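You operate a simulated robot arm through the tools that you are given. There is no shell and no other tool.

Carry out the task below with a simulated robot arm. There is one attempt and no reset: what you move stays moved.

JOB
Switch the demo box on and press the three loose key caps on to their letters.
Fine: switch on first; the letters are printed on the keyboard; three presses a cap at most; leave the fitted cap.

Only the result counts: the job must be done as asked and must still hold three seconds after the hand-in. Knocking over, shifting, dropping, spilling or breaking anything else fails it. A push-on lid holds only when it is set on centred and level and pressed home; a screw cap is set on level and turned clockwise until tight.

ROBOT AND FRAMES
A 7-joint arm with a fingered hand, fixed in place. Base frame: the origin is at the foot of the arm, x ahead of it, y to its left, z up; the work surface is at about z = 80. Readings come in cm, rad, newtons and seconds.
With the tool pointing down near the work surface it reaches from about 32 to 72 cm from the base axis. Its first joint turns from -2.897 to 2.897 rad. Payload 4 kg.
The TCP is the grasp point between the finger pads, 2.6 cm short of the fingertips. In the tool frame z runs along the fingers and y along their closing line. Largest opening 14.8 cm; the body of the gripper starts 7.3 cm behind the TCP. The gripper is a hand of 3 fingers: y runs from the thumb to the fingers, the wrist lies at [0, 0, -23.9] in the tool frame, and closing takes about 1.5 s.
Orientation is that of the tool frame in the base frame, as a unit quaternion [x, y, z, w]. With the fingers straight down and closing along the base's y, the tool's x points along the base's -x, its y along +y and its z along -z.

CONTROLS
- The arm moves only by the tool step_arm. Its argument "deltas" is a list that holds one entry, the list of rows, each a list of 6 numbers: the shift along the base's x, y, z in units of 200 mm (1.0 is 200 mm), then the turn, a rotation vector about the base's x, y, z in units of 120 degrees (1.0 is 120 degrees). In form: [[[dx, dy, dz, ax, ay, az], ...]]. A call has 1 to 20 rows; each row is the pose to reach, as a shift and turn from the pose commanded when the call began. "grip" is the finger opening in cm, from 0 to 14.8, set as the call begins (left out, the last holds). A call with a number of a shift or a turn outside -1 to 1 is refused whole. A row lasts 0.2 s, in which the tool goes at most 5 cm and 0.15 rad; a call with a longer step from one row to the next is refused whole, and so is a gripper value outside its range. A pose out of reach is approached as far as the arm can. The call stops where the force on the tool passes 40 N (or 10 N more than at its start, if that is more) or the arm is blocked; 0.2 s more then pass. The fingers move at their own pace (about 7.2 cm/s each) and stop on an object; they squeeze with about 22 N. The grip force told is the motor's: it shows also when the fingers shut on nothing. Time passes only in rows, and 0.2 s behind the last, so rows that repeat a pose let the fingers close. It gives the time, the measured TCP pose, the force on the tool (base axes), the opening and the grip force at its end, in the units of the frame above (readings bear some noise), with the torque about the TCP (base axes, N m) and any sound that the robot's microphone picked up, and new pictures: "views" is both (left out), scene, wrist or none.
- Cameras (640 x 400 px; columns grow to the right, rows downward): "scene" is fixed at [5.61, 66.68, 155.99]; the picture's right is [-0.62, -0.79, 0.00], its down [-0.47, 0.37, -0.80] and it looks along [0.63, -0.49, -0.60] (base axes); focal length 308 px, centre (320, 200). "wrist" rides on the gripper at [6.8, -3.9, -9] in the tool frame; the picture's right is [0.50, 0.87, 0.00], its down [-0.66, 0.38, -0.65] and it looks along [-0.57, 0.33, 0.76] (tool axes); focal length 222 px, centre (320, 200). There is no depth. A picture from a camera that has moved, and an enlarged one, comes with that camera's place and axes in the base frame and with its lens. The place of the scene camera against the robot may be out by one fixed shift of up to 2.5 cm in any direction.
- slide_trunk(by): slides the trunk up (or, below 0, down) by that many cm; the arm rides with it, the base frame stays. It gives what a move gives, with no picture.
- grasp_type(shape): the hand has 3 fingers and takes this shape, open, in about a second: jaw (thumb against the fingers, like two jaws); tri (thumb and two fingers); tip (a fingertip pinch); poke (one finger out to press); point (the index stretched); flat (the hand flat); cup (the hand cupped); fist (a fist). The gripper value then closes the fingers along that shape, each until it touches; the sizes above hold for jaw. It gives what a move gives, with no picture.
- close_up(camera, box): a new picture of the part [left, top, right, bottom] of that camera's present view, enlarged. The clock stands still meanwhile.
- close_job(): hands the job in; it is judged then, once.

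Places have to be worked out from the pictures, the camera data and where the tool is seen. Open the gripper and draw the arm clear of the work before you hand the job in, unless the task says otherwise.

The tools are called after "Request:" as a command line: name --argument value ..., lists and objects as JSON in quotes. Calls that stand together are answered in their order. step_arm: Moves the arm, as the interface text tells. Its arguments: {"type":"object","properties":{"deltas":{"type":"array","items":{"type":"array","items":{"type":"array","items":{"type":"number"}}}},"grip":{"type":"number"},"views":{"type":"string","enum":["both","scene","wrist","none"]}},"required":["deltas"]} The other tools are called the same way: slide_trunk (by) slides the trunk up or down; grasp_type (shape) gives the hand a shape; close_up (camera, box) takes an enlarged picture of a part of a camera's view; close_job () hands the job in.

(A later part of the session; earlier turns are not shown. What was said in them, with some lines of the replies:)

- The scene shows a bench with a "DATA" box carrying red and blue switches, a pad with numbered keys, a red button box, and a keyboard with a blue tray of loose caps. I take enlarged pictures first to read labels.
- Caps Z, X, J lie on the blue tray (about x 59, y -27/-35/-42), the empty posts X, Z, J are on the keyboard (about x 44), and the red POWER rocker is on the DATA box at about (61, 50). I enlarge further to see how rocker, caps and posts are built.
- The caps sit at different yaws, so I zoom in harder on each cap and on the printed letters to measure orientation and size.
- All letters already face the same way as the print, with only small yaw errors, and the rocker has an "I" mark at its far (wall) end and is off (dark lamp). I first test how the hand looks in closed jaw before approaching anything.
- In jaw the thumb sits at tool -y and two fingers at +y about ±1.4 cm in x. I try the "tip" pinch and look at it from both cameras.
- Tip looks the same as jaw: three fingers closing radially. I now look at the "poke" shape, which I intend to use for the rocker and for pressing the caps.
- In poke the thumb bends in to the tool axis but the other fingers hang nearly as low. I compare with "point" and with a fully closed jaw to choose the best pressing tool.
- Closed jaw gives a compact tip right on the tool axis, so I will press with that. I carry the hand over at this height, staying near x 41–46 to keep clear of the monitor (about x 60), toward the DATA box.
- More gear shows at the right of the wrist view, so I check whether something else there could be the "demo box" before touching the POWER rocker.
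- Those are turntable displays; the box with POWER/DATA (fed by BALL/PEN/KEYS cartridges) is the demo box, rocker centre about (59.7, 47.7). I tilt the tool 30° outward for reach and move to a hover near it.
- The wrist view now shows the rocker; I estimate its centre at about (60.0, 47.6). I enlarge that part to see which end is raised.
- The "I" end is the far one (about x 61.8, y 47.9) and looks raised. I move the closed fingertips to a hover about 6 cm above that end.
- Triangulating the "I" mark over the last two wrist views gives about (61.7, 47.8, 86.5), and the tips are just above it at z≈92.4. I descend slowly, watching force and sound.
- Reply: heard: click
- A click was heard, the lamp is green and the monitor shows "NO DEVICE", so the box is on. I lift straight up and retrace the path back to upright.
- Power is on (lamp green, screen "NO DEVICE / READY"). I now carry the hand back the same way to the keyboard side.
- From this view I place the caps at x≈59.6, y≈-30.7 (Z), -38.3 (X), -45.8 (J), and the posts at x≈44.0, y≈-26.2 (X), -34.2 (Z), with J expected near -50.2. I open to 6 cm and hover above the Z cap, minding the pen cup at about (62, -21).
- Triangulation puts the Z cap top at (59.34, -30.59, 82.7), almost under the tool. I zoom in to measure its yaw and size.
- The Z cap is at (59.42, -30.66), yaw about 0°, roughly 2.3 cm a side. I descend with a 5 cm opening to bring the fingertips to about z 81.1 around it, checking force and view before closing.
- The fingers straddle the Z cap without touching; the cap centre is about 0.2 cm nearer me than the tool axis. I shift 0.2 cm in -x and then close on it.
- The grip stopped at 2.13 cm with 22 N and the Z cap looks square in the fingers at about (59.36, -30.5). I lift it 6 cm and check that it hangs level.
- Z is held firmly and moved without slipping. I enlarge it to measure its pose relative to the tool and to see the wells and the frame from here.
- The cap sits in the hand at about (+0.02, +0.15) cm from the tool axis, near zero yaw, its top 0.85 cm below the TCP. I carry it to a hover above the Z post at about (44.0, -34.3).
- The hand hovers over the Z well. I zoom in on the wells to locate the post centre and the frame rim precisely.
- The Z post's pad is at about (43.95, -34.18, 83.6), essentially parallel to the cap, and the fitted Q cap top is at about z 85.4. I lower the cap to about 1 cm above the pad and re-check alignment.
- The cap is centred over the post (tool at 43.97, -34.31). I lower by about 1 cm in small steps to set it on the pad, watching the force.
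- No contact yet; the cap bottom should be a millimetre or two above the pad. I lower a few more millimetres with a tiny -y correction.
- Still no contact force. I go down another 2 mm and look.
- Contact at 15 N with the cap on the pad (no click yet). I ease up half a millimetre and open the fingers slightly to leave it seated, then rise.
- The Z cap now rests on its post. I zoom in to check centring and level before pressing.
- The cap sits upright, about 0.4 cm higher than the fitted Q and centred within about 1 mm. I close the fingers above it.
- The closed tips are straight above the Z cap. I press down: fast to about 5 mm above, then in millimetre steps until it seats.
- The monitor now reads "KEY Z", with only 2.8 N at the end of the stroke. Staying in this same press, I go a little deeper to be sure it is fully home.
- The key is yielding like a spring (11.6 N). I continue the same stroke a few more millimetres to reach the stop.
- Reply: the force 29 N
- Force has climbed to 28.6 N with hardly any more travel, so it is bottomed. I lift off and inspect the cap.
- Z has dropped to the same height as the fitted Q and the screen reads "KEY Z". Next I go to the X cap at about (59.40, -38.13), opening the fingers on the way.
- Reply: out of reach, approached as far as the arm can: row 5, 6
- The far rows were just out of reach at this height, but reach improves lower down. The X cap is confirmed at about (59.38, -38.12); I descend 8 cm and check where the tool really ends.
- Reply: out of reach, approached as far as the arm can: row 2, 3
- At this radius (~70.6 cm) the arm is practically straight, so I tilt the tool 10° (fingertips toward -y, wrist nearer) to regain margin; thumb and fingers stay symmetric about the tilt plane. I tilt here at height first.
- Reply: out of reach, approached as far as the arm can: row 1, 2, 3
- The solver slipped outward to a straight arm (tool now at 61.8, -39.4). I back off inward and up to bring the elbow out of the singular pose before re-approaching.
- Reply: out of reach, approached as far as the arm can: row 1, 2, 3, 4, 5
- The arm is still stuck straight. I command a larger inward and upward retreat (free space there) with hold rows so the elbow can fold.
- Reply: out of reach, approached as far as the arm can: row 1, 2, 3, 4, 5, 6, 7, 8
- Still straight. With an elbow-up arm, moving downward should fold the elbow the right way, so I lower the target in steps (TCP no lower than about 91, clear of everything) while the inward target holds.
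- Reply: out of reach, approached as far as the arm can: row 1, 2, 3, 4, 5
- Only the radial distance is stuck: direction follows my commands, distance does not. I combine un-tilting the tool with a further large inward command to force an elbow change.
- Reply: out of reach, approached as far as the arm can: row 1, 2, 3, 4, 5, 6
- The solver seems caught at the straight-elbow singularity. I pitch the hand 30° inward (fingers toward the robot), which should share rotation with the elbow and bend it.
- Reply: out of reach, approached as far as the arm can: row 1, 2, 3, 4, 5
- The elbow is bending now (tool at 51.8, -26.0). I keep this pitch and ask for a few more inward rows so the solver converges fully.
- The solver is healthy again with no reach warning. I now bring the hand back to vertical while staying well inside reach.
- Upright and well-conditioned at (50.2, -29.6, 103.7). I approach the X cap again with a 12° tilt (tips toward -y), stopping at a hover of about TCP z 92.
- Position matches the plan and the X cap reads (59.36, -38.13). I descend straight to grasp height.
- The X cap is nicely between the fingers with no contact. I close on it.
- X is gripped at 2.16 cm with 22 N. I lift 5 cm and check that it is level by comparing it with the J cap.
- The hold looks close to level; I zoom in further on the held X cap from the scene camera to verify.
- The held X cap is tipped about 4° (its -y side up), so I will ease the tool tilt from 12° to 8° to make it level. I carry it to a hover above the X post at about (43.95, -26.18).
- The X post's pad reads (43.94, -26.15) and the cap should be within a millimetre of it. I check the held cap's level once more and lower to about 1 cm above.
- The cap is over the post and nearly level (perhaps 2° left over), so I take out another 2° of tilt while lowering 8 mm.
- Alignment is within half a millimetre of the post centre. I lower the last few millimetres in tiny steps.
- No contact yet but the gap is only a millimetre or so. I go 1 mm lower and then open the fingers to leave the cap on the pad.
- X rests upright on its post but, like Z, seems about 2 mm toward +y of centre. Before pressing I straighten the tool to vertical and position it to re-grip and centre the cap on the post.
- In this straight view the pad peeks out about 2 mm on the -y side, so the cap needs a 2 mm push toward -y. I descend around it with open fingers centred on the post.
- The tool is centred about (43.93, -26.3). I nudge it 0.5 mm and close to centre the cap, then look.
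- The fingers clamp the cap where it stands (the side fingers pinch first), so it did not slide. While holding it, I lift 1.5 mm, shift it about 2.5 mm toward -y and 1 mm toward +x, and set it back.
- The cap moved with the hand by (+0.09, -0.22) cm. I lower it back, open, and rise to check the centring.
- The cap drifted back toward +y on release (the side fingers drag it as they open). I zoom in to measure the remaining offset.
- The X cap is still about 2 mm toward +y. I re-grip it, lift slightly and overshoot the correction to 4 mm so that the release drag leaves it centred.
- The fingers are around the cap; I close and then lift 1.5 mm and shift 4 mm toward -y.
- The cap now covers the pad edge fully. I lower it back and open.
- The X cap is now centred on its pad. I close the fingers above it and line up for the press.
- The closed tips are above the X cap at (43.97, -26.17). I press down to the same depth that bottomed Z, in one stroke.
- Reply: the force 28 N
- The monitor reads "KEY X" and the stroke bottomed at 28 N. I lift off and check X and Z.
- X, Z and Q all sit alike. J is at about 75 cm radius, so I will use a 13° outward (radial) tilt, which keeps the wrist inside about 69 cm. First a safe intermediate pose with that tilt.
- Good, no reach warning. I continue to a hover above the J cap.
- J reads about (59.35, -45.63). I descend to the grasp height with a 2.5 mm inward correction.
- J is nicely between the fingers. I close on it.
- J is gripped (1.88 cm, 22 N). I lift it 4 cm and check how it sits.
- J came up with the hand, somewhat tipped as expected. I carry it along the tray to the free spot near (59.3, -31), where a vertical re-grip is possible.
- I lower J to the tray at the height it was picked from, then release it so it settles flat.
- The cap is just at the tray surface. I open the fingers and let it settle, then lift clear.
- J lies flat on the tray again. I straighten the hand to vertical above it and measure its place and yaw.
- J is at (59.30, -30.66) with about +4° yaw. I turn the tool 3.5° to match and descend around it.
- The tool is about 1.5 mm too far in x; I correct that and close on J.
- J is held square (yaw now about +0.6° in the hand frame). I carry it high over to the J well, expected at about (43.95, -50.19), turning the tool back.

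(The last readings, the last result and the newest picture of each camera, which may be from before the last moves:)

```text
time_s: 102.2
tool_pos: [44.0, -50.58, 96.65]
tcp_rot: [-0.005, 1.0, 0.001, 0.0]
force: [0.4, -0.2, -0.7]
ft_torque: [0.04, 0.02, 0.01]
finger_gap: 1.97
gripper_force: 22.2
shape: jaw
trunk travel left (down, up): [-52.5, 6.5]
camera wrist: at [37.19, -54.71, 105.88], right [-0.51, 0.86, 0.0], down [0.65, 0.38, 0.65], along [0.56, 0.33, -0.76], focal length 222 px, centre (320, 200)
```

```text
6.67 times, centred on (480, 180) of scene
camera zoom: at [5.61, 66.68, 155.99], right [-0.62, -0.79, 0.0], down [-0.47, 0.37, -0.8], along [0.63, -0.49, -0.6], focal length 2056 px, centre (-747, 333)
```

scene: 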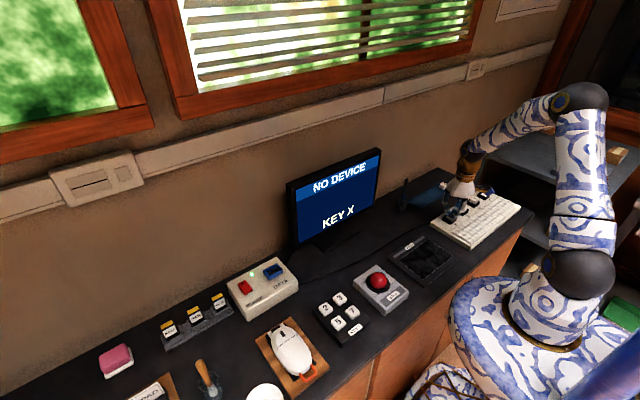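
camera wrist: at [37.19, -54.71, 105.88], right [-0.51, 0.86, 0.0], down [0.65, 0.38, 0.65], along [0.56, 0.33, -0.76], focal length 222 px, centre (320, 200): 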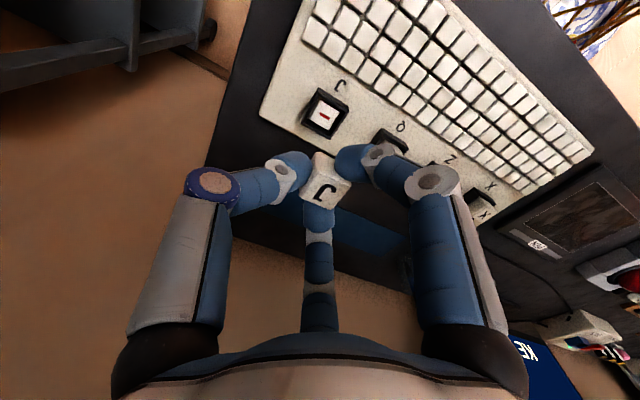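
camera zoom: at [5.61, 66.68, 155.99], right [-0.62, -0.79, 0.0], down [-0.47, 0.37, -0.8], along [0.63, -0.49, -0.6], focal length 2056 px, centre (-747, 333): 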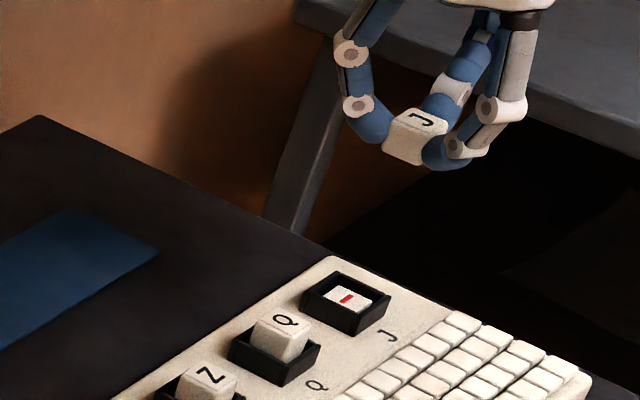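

The J pad reads (43.97, -50.18), as expected. I lower the cap to about 1 cm above it.

Request:
step_arm --deltas '[[[0.001, 0.006, -0.2, 0, 0, 0], [0.001, 0.006, -0.35, 0, 0, 0], [0.001, 0.006, -0.43, 0, 0, 0], [0.001, 0.006, -0.448, 0, 0, 0], [0.001, 0.006, -0.448, 0, 0, 0]]]' --views "wrist"

Request:
close_up --camera "wrist" --box '[260, 120, 380, 220]'

Request:
close_up --camera "scene" --box '[470, 176, 502, 204]'

```text
time_s: 103.4
tool_pos: [44.06, -50.39, 87.78]
tcp_rot: [-0.005, 1.0, 0.0, 0.0]
force: [-0.7, 0.8, -0.2]
ft_torque: [0.01, -0.03, -0.03]
finger_gap: 1.95
gripper_force: 22.1
shape: jaw
trunk travel left (down, up): [-52.5, 6.5]
camera wrist: at [37.22, -54.48, 96.99], right [-0.51, 0.86, 0.0], down [0.65, 0.38, 0.65], along [0.56, 0.33, -0.76], focal length 222 px, centre (320, 200)
```

wrist: 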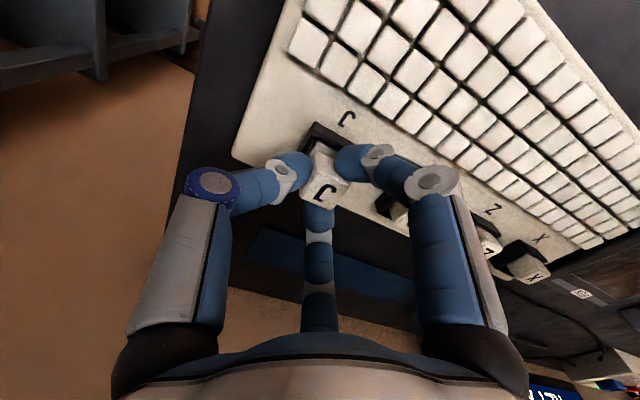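

```text
4.00 times, centred on (320, 170) of wrist
camera zoom: at [37.22, -54.48, 96.99], right [-0.51, 0.86, 0.0], down [0.65, 0.38, 0.65], along [0.56, 0.33, -0.76], focal length 888 px, centre (320, 320)
```

zoom: 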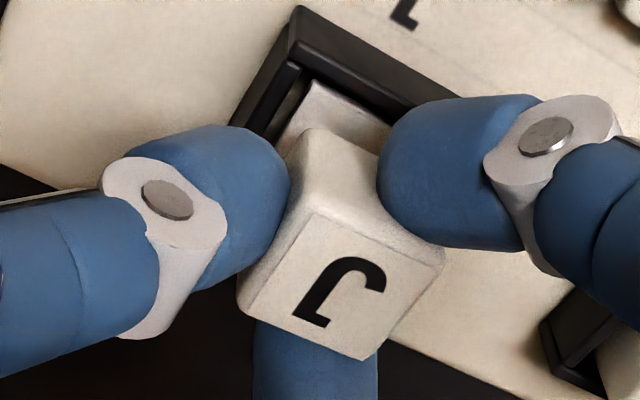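

```text
14.29 times, centred on (486, 190) of scene
camera zoom: at [5.61, 66.68, 155.99], right [-0.62, -0.79, 0.0], down [-0.47, 0.37, -0.8], along [0.63, -0.49, -0.6], focal length 4405 px, centre (-2051, 343)
```

zoom: 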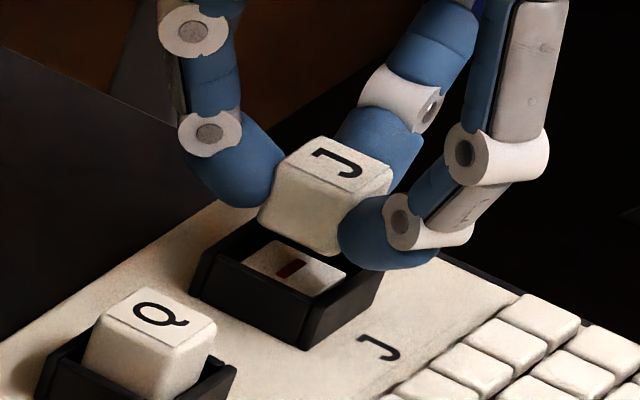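

Well aligned and level. I shift 1 mm toward -y (to allow for the release drag) and lower the last centimetre in small steps.

Request:
step_arm --deltas '[[[0, -0.003, -0.02, 0, 0, 0], [0, -0.0055, -0.035, 0, 0, 0], [0, -0.0055, -0.045, 0, 0, 0], [0, -0.0055, -0.052, 0, 0, 0], [0, -0.0055, -0.056, 0, 0, 0]]]' --views "none"

Request:
close_up --camera "wrist" --box '[260, 120, 380, 220]'

Request:
close_up --camera "scene" --box '[470, 176, 502, 204]'

```text
time_s: 104.6
tool_pos: [44.0, -50.48, 86.68]
tcp_rot: [-0.006, 1.0, 0.0, 0.0]
force: [-0.7, -0.2, -0.2]
ft_torque: [0.01, 0.0, 0.0]
finger_gap: 1.94
gripper_force: 22.1
shape: jaw
trunk travel left (down, up): [-52.5, 6.5]
```

```text
4.00 times, centred on (320, 170) of wrist
camera zoom: at [37.2, -54.63, 95.88], right [-0.51, 0.86, 0.0], down [0.65, 0.38, 0.65], along [0.56, 0.33, -0.76], focal length 888 px, centre (320, 320)
```

zoom: 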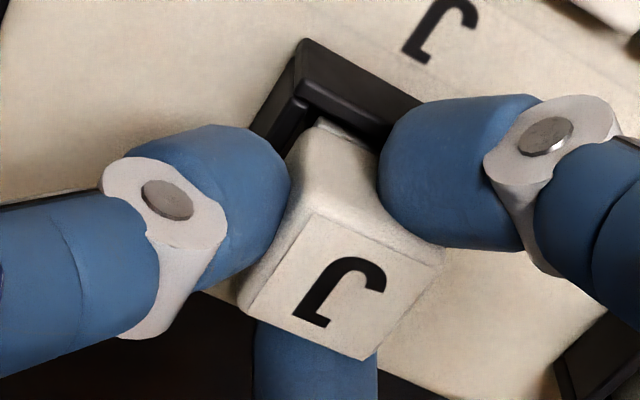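

```text
14.29 times, centred on (486, 190) of scene
camera zoom: at [5.61, 66.68, 155.99], right [-0.62, -0.79, 0.0], down [-0.47, 0.37, -0.8], along [0.63, -0.49, -0.6], focal length 4405 px, centre (-2051, 343)
```

zoom: 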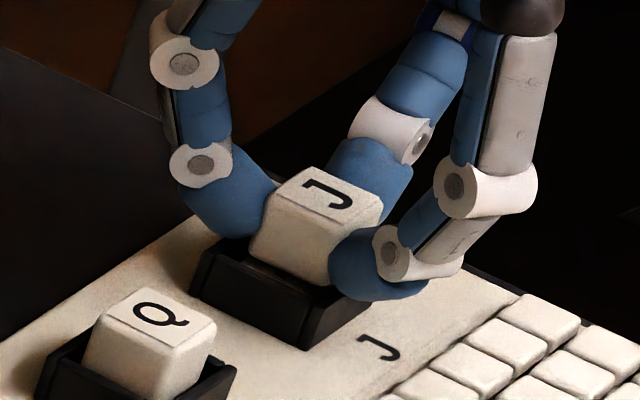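

The cap is just touching distance above the pad. I lower 1 mm more, open, and lift to check.

Request:
step_arm --deltas '[[[0, 0, -0.004, 0, 0, 0], [0, 0, -0.007, 0, 0, 0]]]' --views "none"

Request:
step_arm --deltas '[[[0, 0, 0, 0, 0, 0], [0, 0, 0, 0, 0, 0], [0, 0, 0, 0, 0, 0], [0, 0, 0, 0, 0, 0]]]' --grip 4.4 --views "none"

Request:
step_arm --deltas '[[[0, 0, 0.03, 0, 0, 0], [0, 0, 0.1, 0, 0, 0], [0, 0.008, 0.2, 0, 0, 0], [0, 0.012, 0.3, 0, 0, -0.005], [0, 0.012, 0.3, 0, 0, -0.005]]]' --views "wrist"

Request:
close_up --camera "wrist" --box '[285, 95, 355, 165]'

Request:
close_up --camera "scene" --box '[464, 180, 500, 208]'

```text
time_s: 105.2
tool_pos: [43.82, -50.41, 86.46]
tcp_rot: [-0.005, 1.0, 0.0, 0.0]
force: [-0.6, 0.2, 0.4]
ft_torque: [0.0, -0.01, 0.0]
finger_gap: 1.94
gripper_force: 22.4
shape: jaw
trunk travel left (down, up): [-52.5, 6.5]
```

```text
time_s: 106.2
tool_pos: [44.02, -50.59, 86.54]
tcp_rot: [-0.005, 1.0, 0.0, 0.001]
force: [-0.1, -0.3, 0.7]
ft_torque: [-0.03, 0.04, 0.01]
finger_gap: 4.38
gripper_force: 0.1
shape: jaw
trunk travel left (down, up): [-52.5, 6.5]
```

```text
time_s: 107.4
tool_pos: [44.07, -50.21, 92.61]
tcp_rot: [0.0, 1.0, 0.0, 0.001]
force: [0.6, 0.2, 0.1]
ft_torque: [-0.02, -0.01, -0.01]
finger_gap: 4.37
gripper_force: 0.0
shape: jaw
trunk travel left (down, up): [-52.5, 6.5]
camera wrist: at [37.2, -54.17, 101.81], right [-0.5, 0.87, 0.0], down [0.65, 0.38, 0.65], along [0.57, 0.33, -0.76], focal length 222 px, centre (320, 200)
```

wrist: 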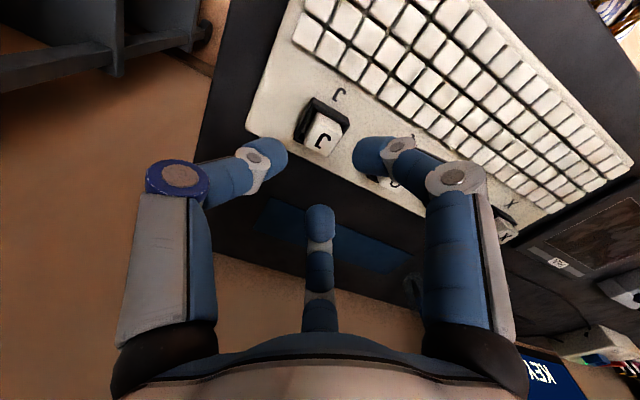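

```text
5.71 times, centred on (320, 130) of wrist
camera zoom: at [37.2, -54.17, 101.81], right [-0.5, 0.87, 0.0], down [0.65, 0.38, 0.65], along [0.57, 0.33, -0.76], focal length 1269 px, centre (320, 600)
```

zoom: 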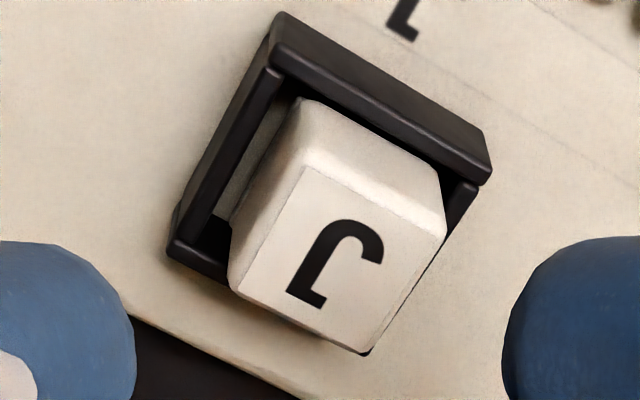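

```text
14.29 times, centred on (482, 194) of scene
camera zoom: at [5.61, 66.68, 155.99], right [-0.62, -0.79, 0.0], down [-0.47, 0.37, -0.8], along [0.63, -0.49, -0.6], focal length 4405 px, centre (-1994, 286)
```

zoom: 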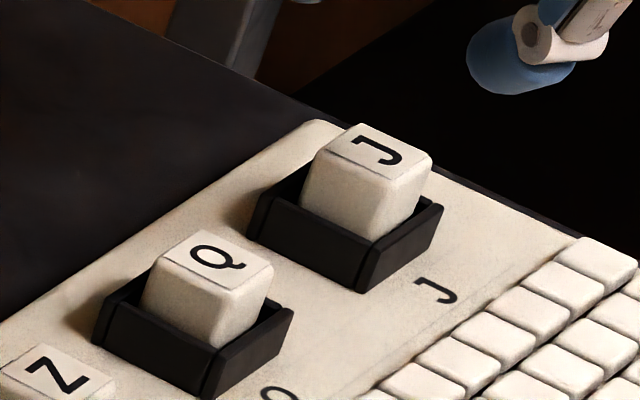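

J sits centred and upright on its post. I close the fingers above it and line up for the press.

Request:
step_arm --deltas '[[[-0.003, -0.002, 0, 0, 0, 0], [-0.003, -0.002, 0, 0, 0, 0], [-0.003, -0.002, 0, 0, 0, 0], [-0.003, -0.002, 0, 0, 0, 0], [-0.003, -0.002, 0, 0, 0, 0], [-0.003, -0.002, 0, 0, 0, 0]]]' --grip 0 --views "wrist"

```text
time_s: 108.8
tool_pos: [43.95, -50.09, 92.54]
tcp_rot: [0.0, 1.0, 0.0, -0.001]
force: [-0.3, -0.3, -0.1]
ft_torque: [0.04, 0.01, 0.03]
finger_gap: 0.01
gripper_force: 21.6
shape: jaw
trunk travel left (down, up): [-52.5, 6.5]
camera wrist: at [37.13, -54.27, 101.72], right [-0.5, 0.87, 0.0], down [0.66, 0.38, 0.65], along [0.57, 0.33, -0.76], focal length 222 px, centre (320, 200)
```

wrist: 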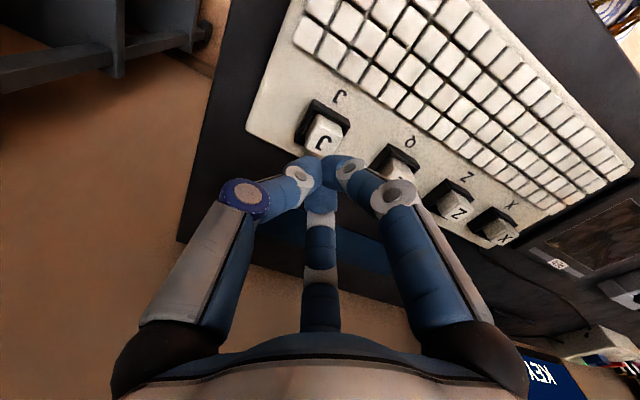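

The tips are above J at (43.95, -50.22). I press in one stroke to the same depth as the others.

Request:
step_arm --deltas '[[[0, 0.002, -0.11, 0, 0, 0], [0, 0.002, -0.19, 0, 0, 0], [0, 0.002, -0.207, 0, 0, 0], [0, 0.002, -0.216, 0, 0, 0], [0, 0.002, -0.224, 0, 0, 0], [0, 0.002, -0.232, 0, 0, 0], [0, 0.002, -0.24, 0, 0, 0], [0, 0.002, -0.248, 0, 0, 0], [0, 0.002, -0.255, 0, 0, 0], [0, 0.002, -0.262, 0, 0, 0], [0, 0.002, -0.2685, 0, 0, 0]]]' --views "scene"

Request:
close_up --camera "scene" --box '[464, 176, 500, 208]'

```text
time_s: 111.2
tool_pos: [43.92, -50.32, 87.33]
tcp_rot: [0.0, 1.0, 0.0, 0.002]
force: [1.6, 0.3, 18.4]
ft_torque: [0.04, -0.04, -0.03]
finger_gap: 0.0
gripper_force: 21.7
shape: jaw
trunk travel left (down, up): [-52.5, 6.5]
```

scene: 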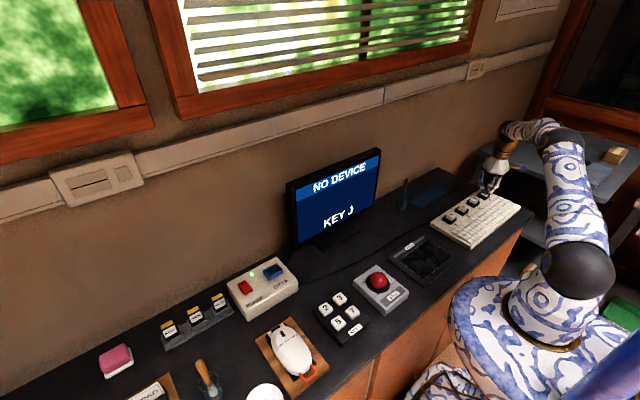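

```text
12.50 times, centred on (482, 192) of scene
camera zoom: at [5.61, 66.68, 155.99], right [-0.62, -0.79, 0.0], down [-0.47, 0.37, -0.8], along [0.63, -0.49, -0.6], focal length 3855 px, centre (-1705, 300)
```

zoom: 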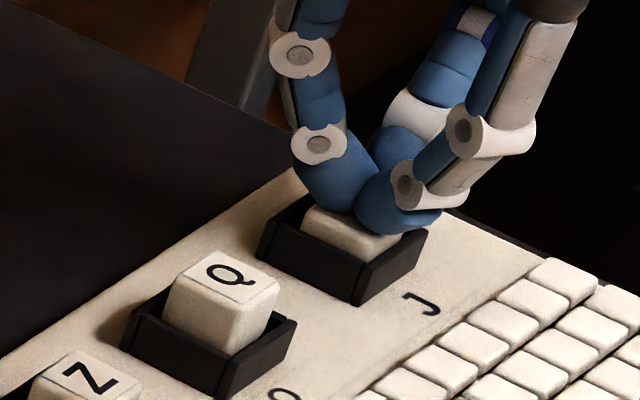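

"KEY J" shows, at 18 N. Within the same stroke I go 2 mm deeper to match the ~28 N the other two got.

Request:
step_arm --deltas '[[[0, 0, -0.005, 0, 0, 0], [0, 0, -0.01, 0, 0, 0]]]' --views "none"

```text
time_s: 111.8
tool_pos: [43.84, -50.11, 87.31]
tcp_rot: [0.0, 1.0, -0.003, 0.003]
force: [3.5, -1.6, 39.2]
ft_torque: [-0.02, -0.07, -0.01]
finger_gap: 0.0
gripper_force: 22.5
shape: jaw
trunk travel left (down, up): [-52.5, 6.5]
```

That reached 39 N, firmly bottomed. I lift straight off and inspect all the keys and the screen.

Request:
step_arm --deltas '[[[0, 0, 0.03, 0, 0, 0], [0, 0, 0.1, 0, 0, 0], [0, 0, 0.25, 0, 0, 0], [0, 0, 0.45, 0, 0, 0], [-0.05, 0.05, 0.65, 0, 0, 0], [-0.1, 0.15, 0.85, 0, 0, 0], [-0.1, 0.15, 0.95, 0, 0, 0]]]'

Request:
close_up --camera "scene" --box '[436, 180, 500, 222]'

Request:
close_up --camera "wrist" --box '[250, 60, 500, 230]'

```text
time_s: 113.4
tool_pos: [41.93, -47.53, 105.82]
tcp_rot: [0.0, 1.0, 0.001, 0.002]
force: [-0.4, 0.8, -0.3]
ft_torque: [0.0, 0.0, -0.02]
finger_gap: 0.0
gripper_force: 22.2
shape: jaw
trunk travel left (down, up): [-52.5, 6.5]
camera wrist: at [35.13, -51.54, 115.02], right [-0.5, 0.87, 0.0], down [0.65, 0.38, 0.65], along [0.57, 0.33, -0.76], focal length 222 px, centre (320, 200)
```

scene: 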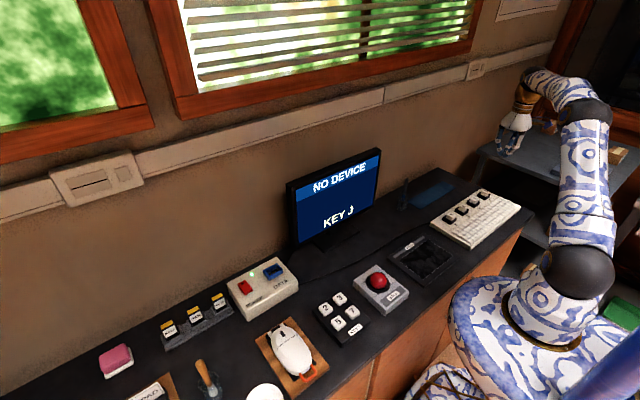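
wrist: 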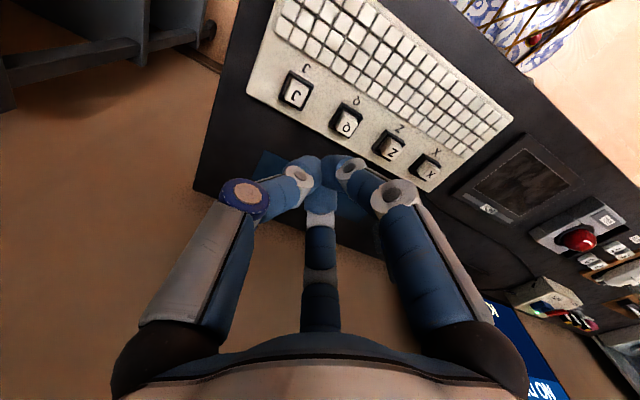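

```text
9.52 times, centred on (468, 201) of scene
camera zoom: at [5.61, 66.68, 155.99], right [-0.62, -0.79, 0.0], down [-0.47, 0.37, -0.8], along [0.63, -0.49, -0.6], focal length 2937 px, centre (-1090, 190)
```

zoom: 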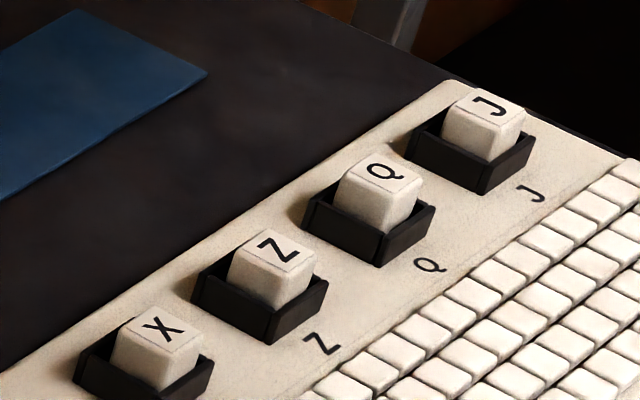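

```text
2.35 times, centred on (375, 145) of wrist
camera zoom: at [35.13, -51.54, 115.02], right [-0.5, 0.87, 0.0], down [0.65, 0.38, 0.65], along [0.57, 0.33, -0.76], focal length 523 px, centre (191, 329)
```

zoom: 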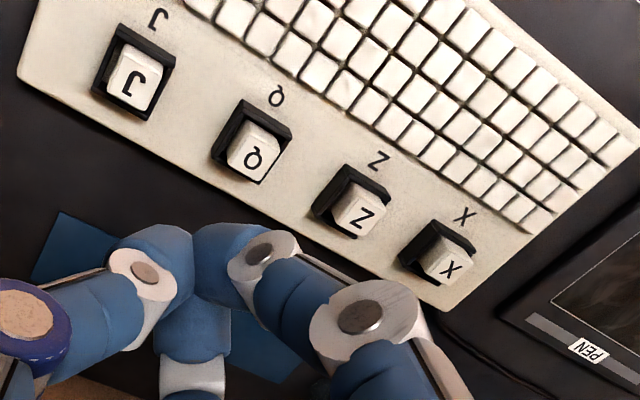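

All three caps sit at exactly the same height as the fitted Q, letters upright, screen "KEY J", lamp green. I move up and away to the starting pose and open the hand.

Request:
step_arm --deltas '[[[0, 0, 0.2, 0, 0, 0], [0, 0.2, 0.35, 0, 0, 0], [-0.02, 0.42, 0.45, 0, 0, 0], [-0.05, 0.65, 0.52, 0, 0, 0], [-0.08, 0.88, 0.52, 0, 0, 0], [-0.08, 0.98, 0.52, 0, 0, 0]]]' --views "none"

Request:
step_arm --deltas '[[[0, 0.1, 0, 0, 0, 0], [0, 0.2, 0, 0, 0, 0], [0, 0.27, 0, 0, 0, 0], [0, 0.27, 0, 0, 0, 0], [0, 0.27, 0, 0, 0, 0], [0, 0.27, 0, 0, 0, 0], [0, 0.27, 0, 0, 0, 0], [0, 0.27, 0, 0, 0, 0]]]' --grip 14.8

Request:
close_up --camera "scene" --box '[436, 180, 500, 222]'

Request:
close_up --camera "scene" --box '[220, 140, 400, 320]'

```text
time_s: 114.8
tool_pos: [40.46, -27.52, 116.42]
tcp_rot: [0.0, 1.0, 0.0, 0.001]
force: [0.9, 0.7, 0.0]
ft_torque: [0.0, 0.01, -0.02]
finger_gap: 0.01
gripper_force: 22.3
shape: jaw
trunk travel left (down, up): [-52.5, 6.5]
```

```text
time_s: 116.6
tool_pos: [40.2, -22.25, 116.4]
tcp_rot: [0.0, 1.0, 0.0, 0.0]
force: [0.7, 1.4, 0.0]
ft_torque: [-0.01, 0.0, 0.02]
finger_gap: 14.79
gripper_force: 0.2
shape: jaw
trunk travel left (down, up): [-52.5, 6.5]
camera wrist: at [33.37, -26.3, 125.55], right [-0.5, 0.87, 0.0], down [0.66, 0.38, 0.65], along [0.57, 0.33, -0.76], focal length 222 px, centre (320, 200)
```

scene: 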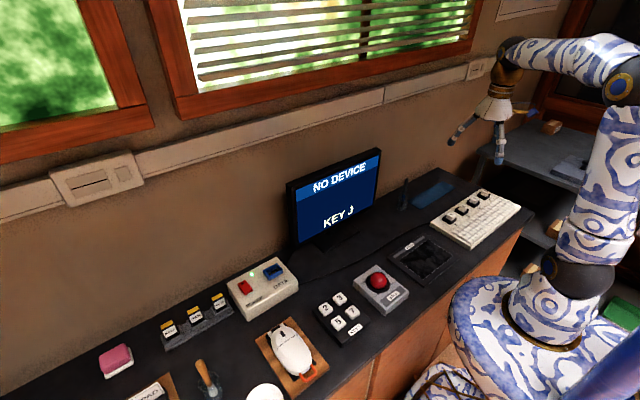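
wrist: 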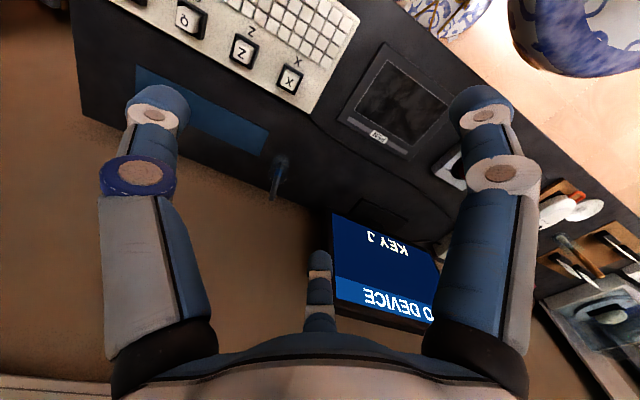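

```text
9.52 times, centred on (468, 201) of scene
camera zoom: at [5.61, 66.68, 155.99], right [-0.62, -0.79, 0.0], down [-0.47, 0.37, -0.8], along [0.63, -0.49, -0.6], focal length 2937 px, centre (-1090, 190)
```

zoom: 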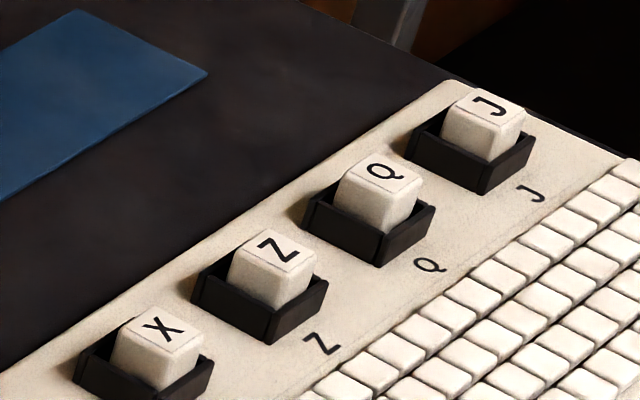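

```text
2.22 times, centred on (310, 230) of scene
camera zoom: at [5.61, 66.68, 155.99], right [-0.62, -0.79, 0.0], down [-0.47, 0.37, -0.8], along [0.63, -0.49, -0.6], focal length 685 px, centre (342, 133)
```

zoom: 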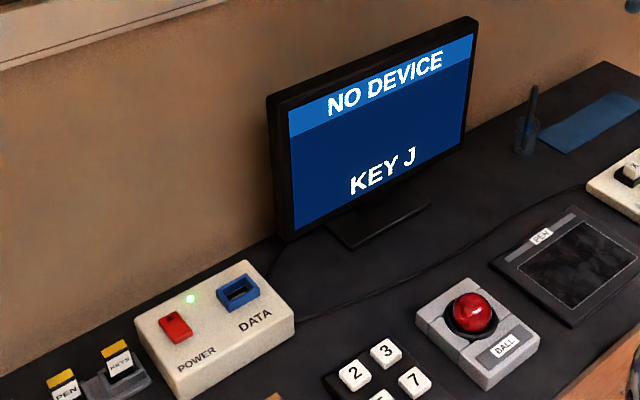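

The box is on (lamp green). X, Z and J are seated level on their printed letters next to the untouched Q, the hand is open and the arm is clear. I hand the job in.

Request:
close_job

```text
The job is handed in.
```

I switched the demo box on first, then pressed the three loose caps home on X, Z and J, one full press each. I have handed the job in; the tool did not return a verdict.

- **Demo box:** the rocker clicked over. The lamp went green and stayed on.
- **Caps:** the monitor showed "KEY Z", "KEY X" and "KEY J" as each was pressed. All three now sit at the same height as the fitted Q, with their letters upright. I did not touch Q.
- **Presses:** each cap got one full press, taken to about 28 N for Z and X and 39 N for J. Z also met about 15 N while I was setting it down, before its press.
- **Recentring:** Z sits about 1.5 to 2 mm off centre; it seated at full height, so I left it. X was about 2 mm off after I set it down, so I lifted and reset it before pressing. X and J look centred.
- **J cap:** it lay out of reach for an upright hand. I moved it along the tray and picked it up again before fitting it.

The arm also jammed fully straight once while reaching for the X cap. I backed it out in free space, and it touched nothing. I saw nothing else on the bench shifted in the final pictures.
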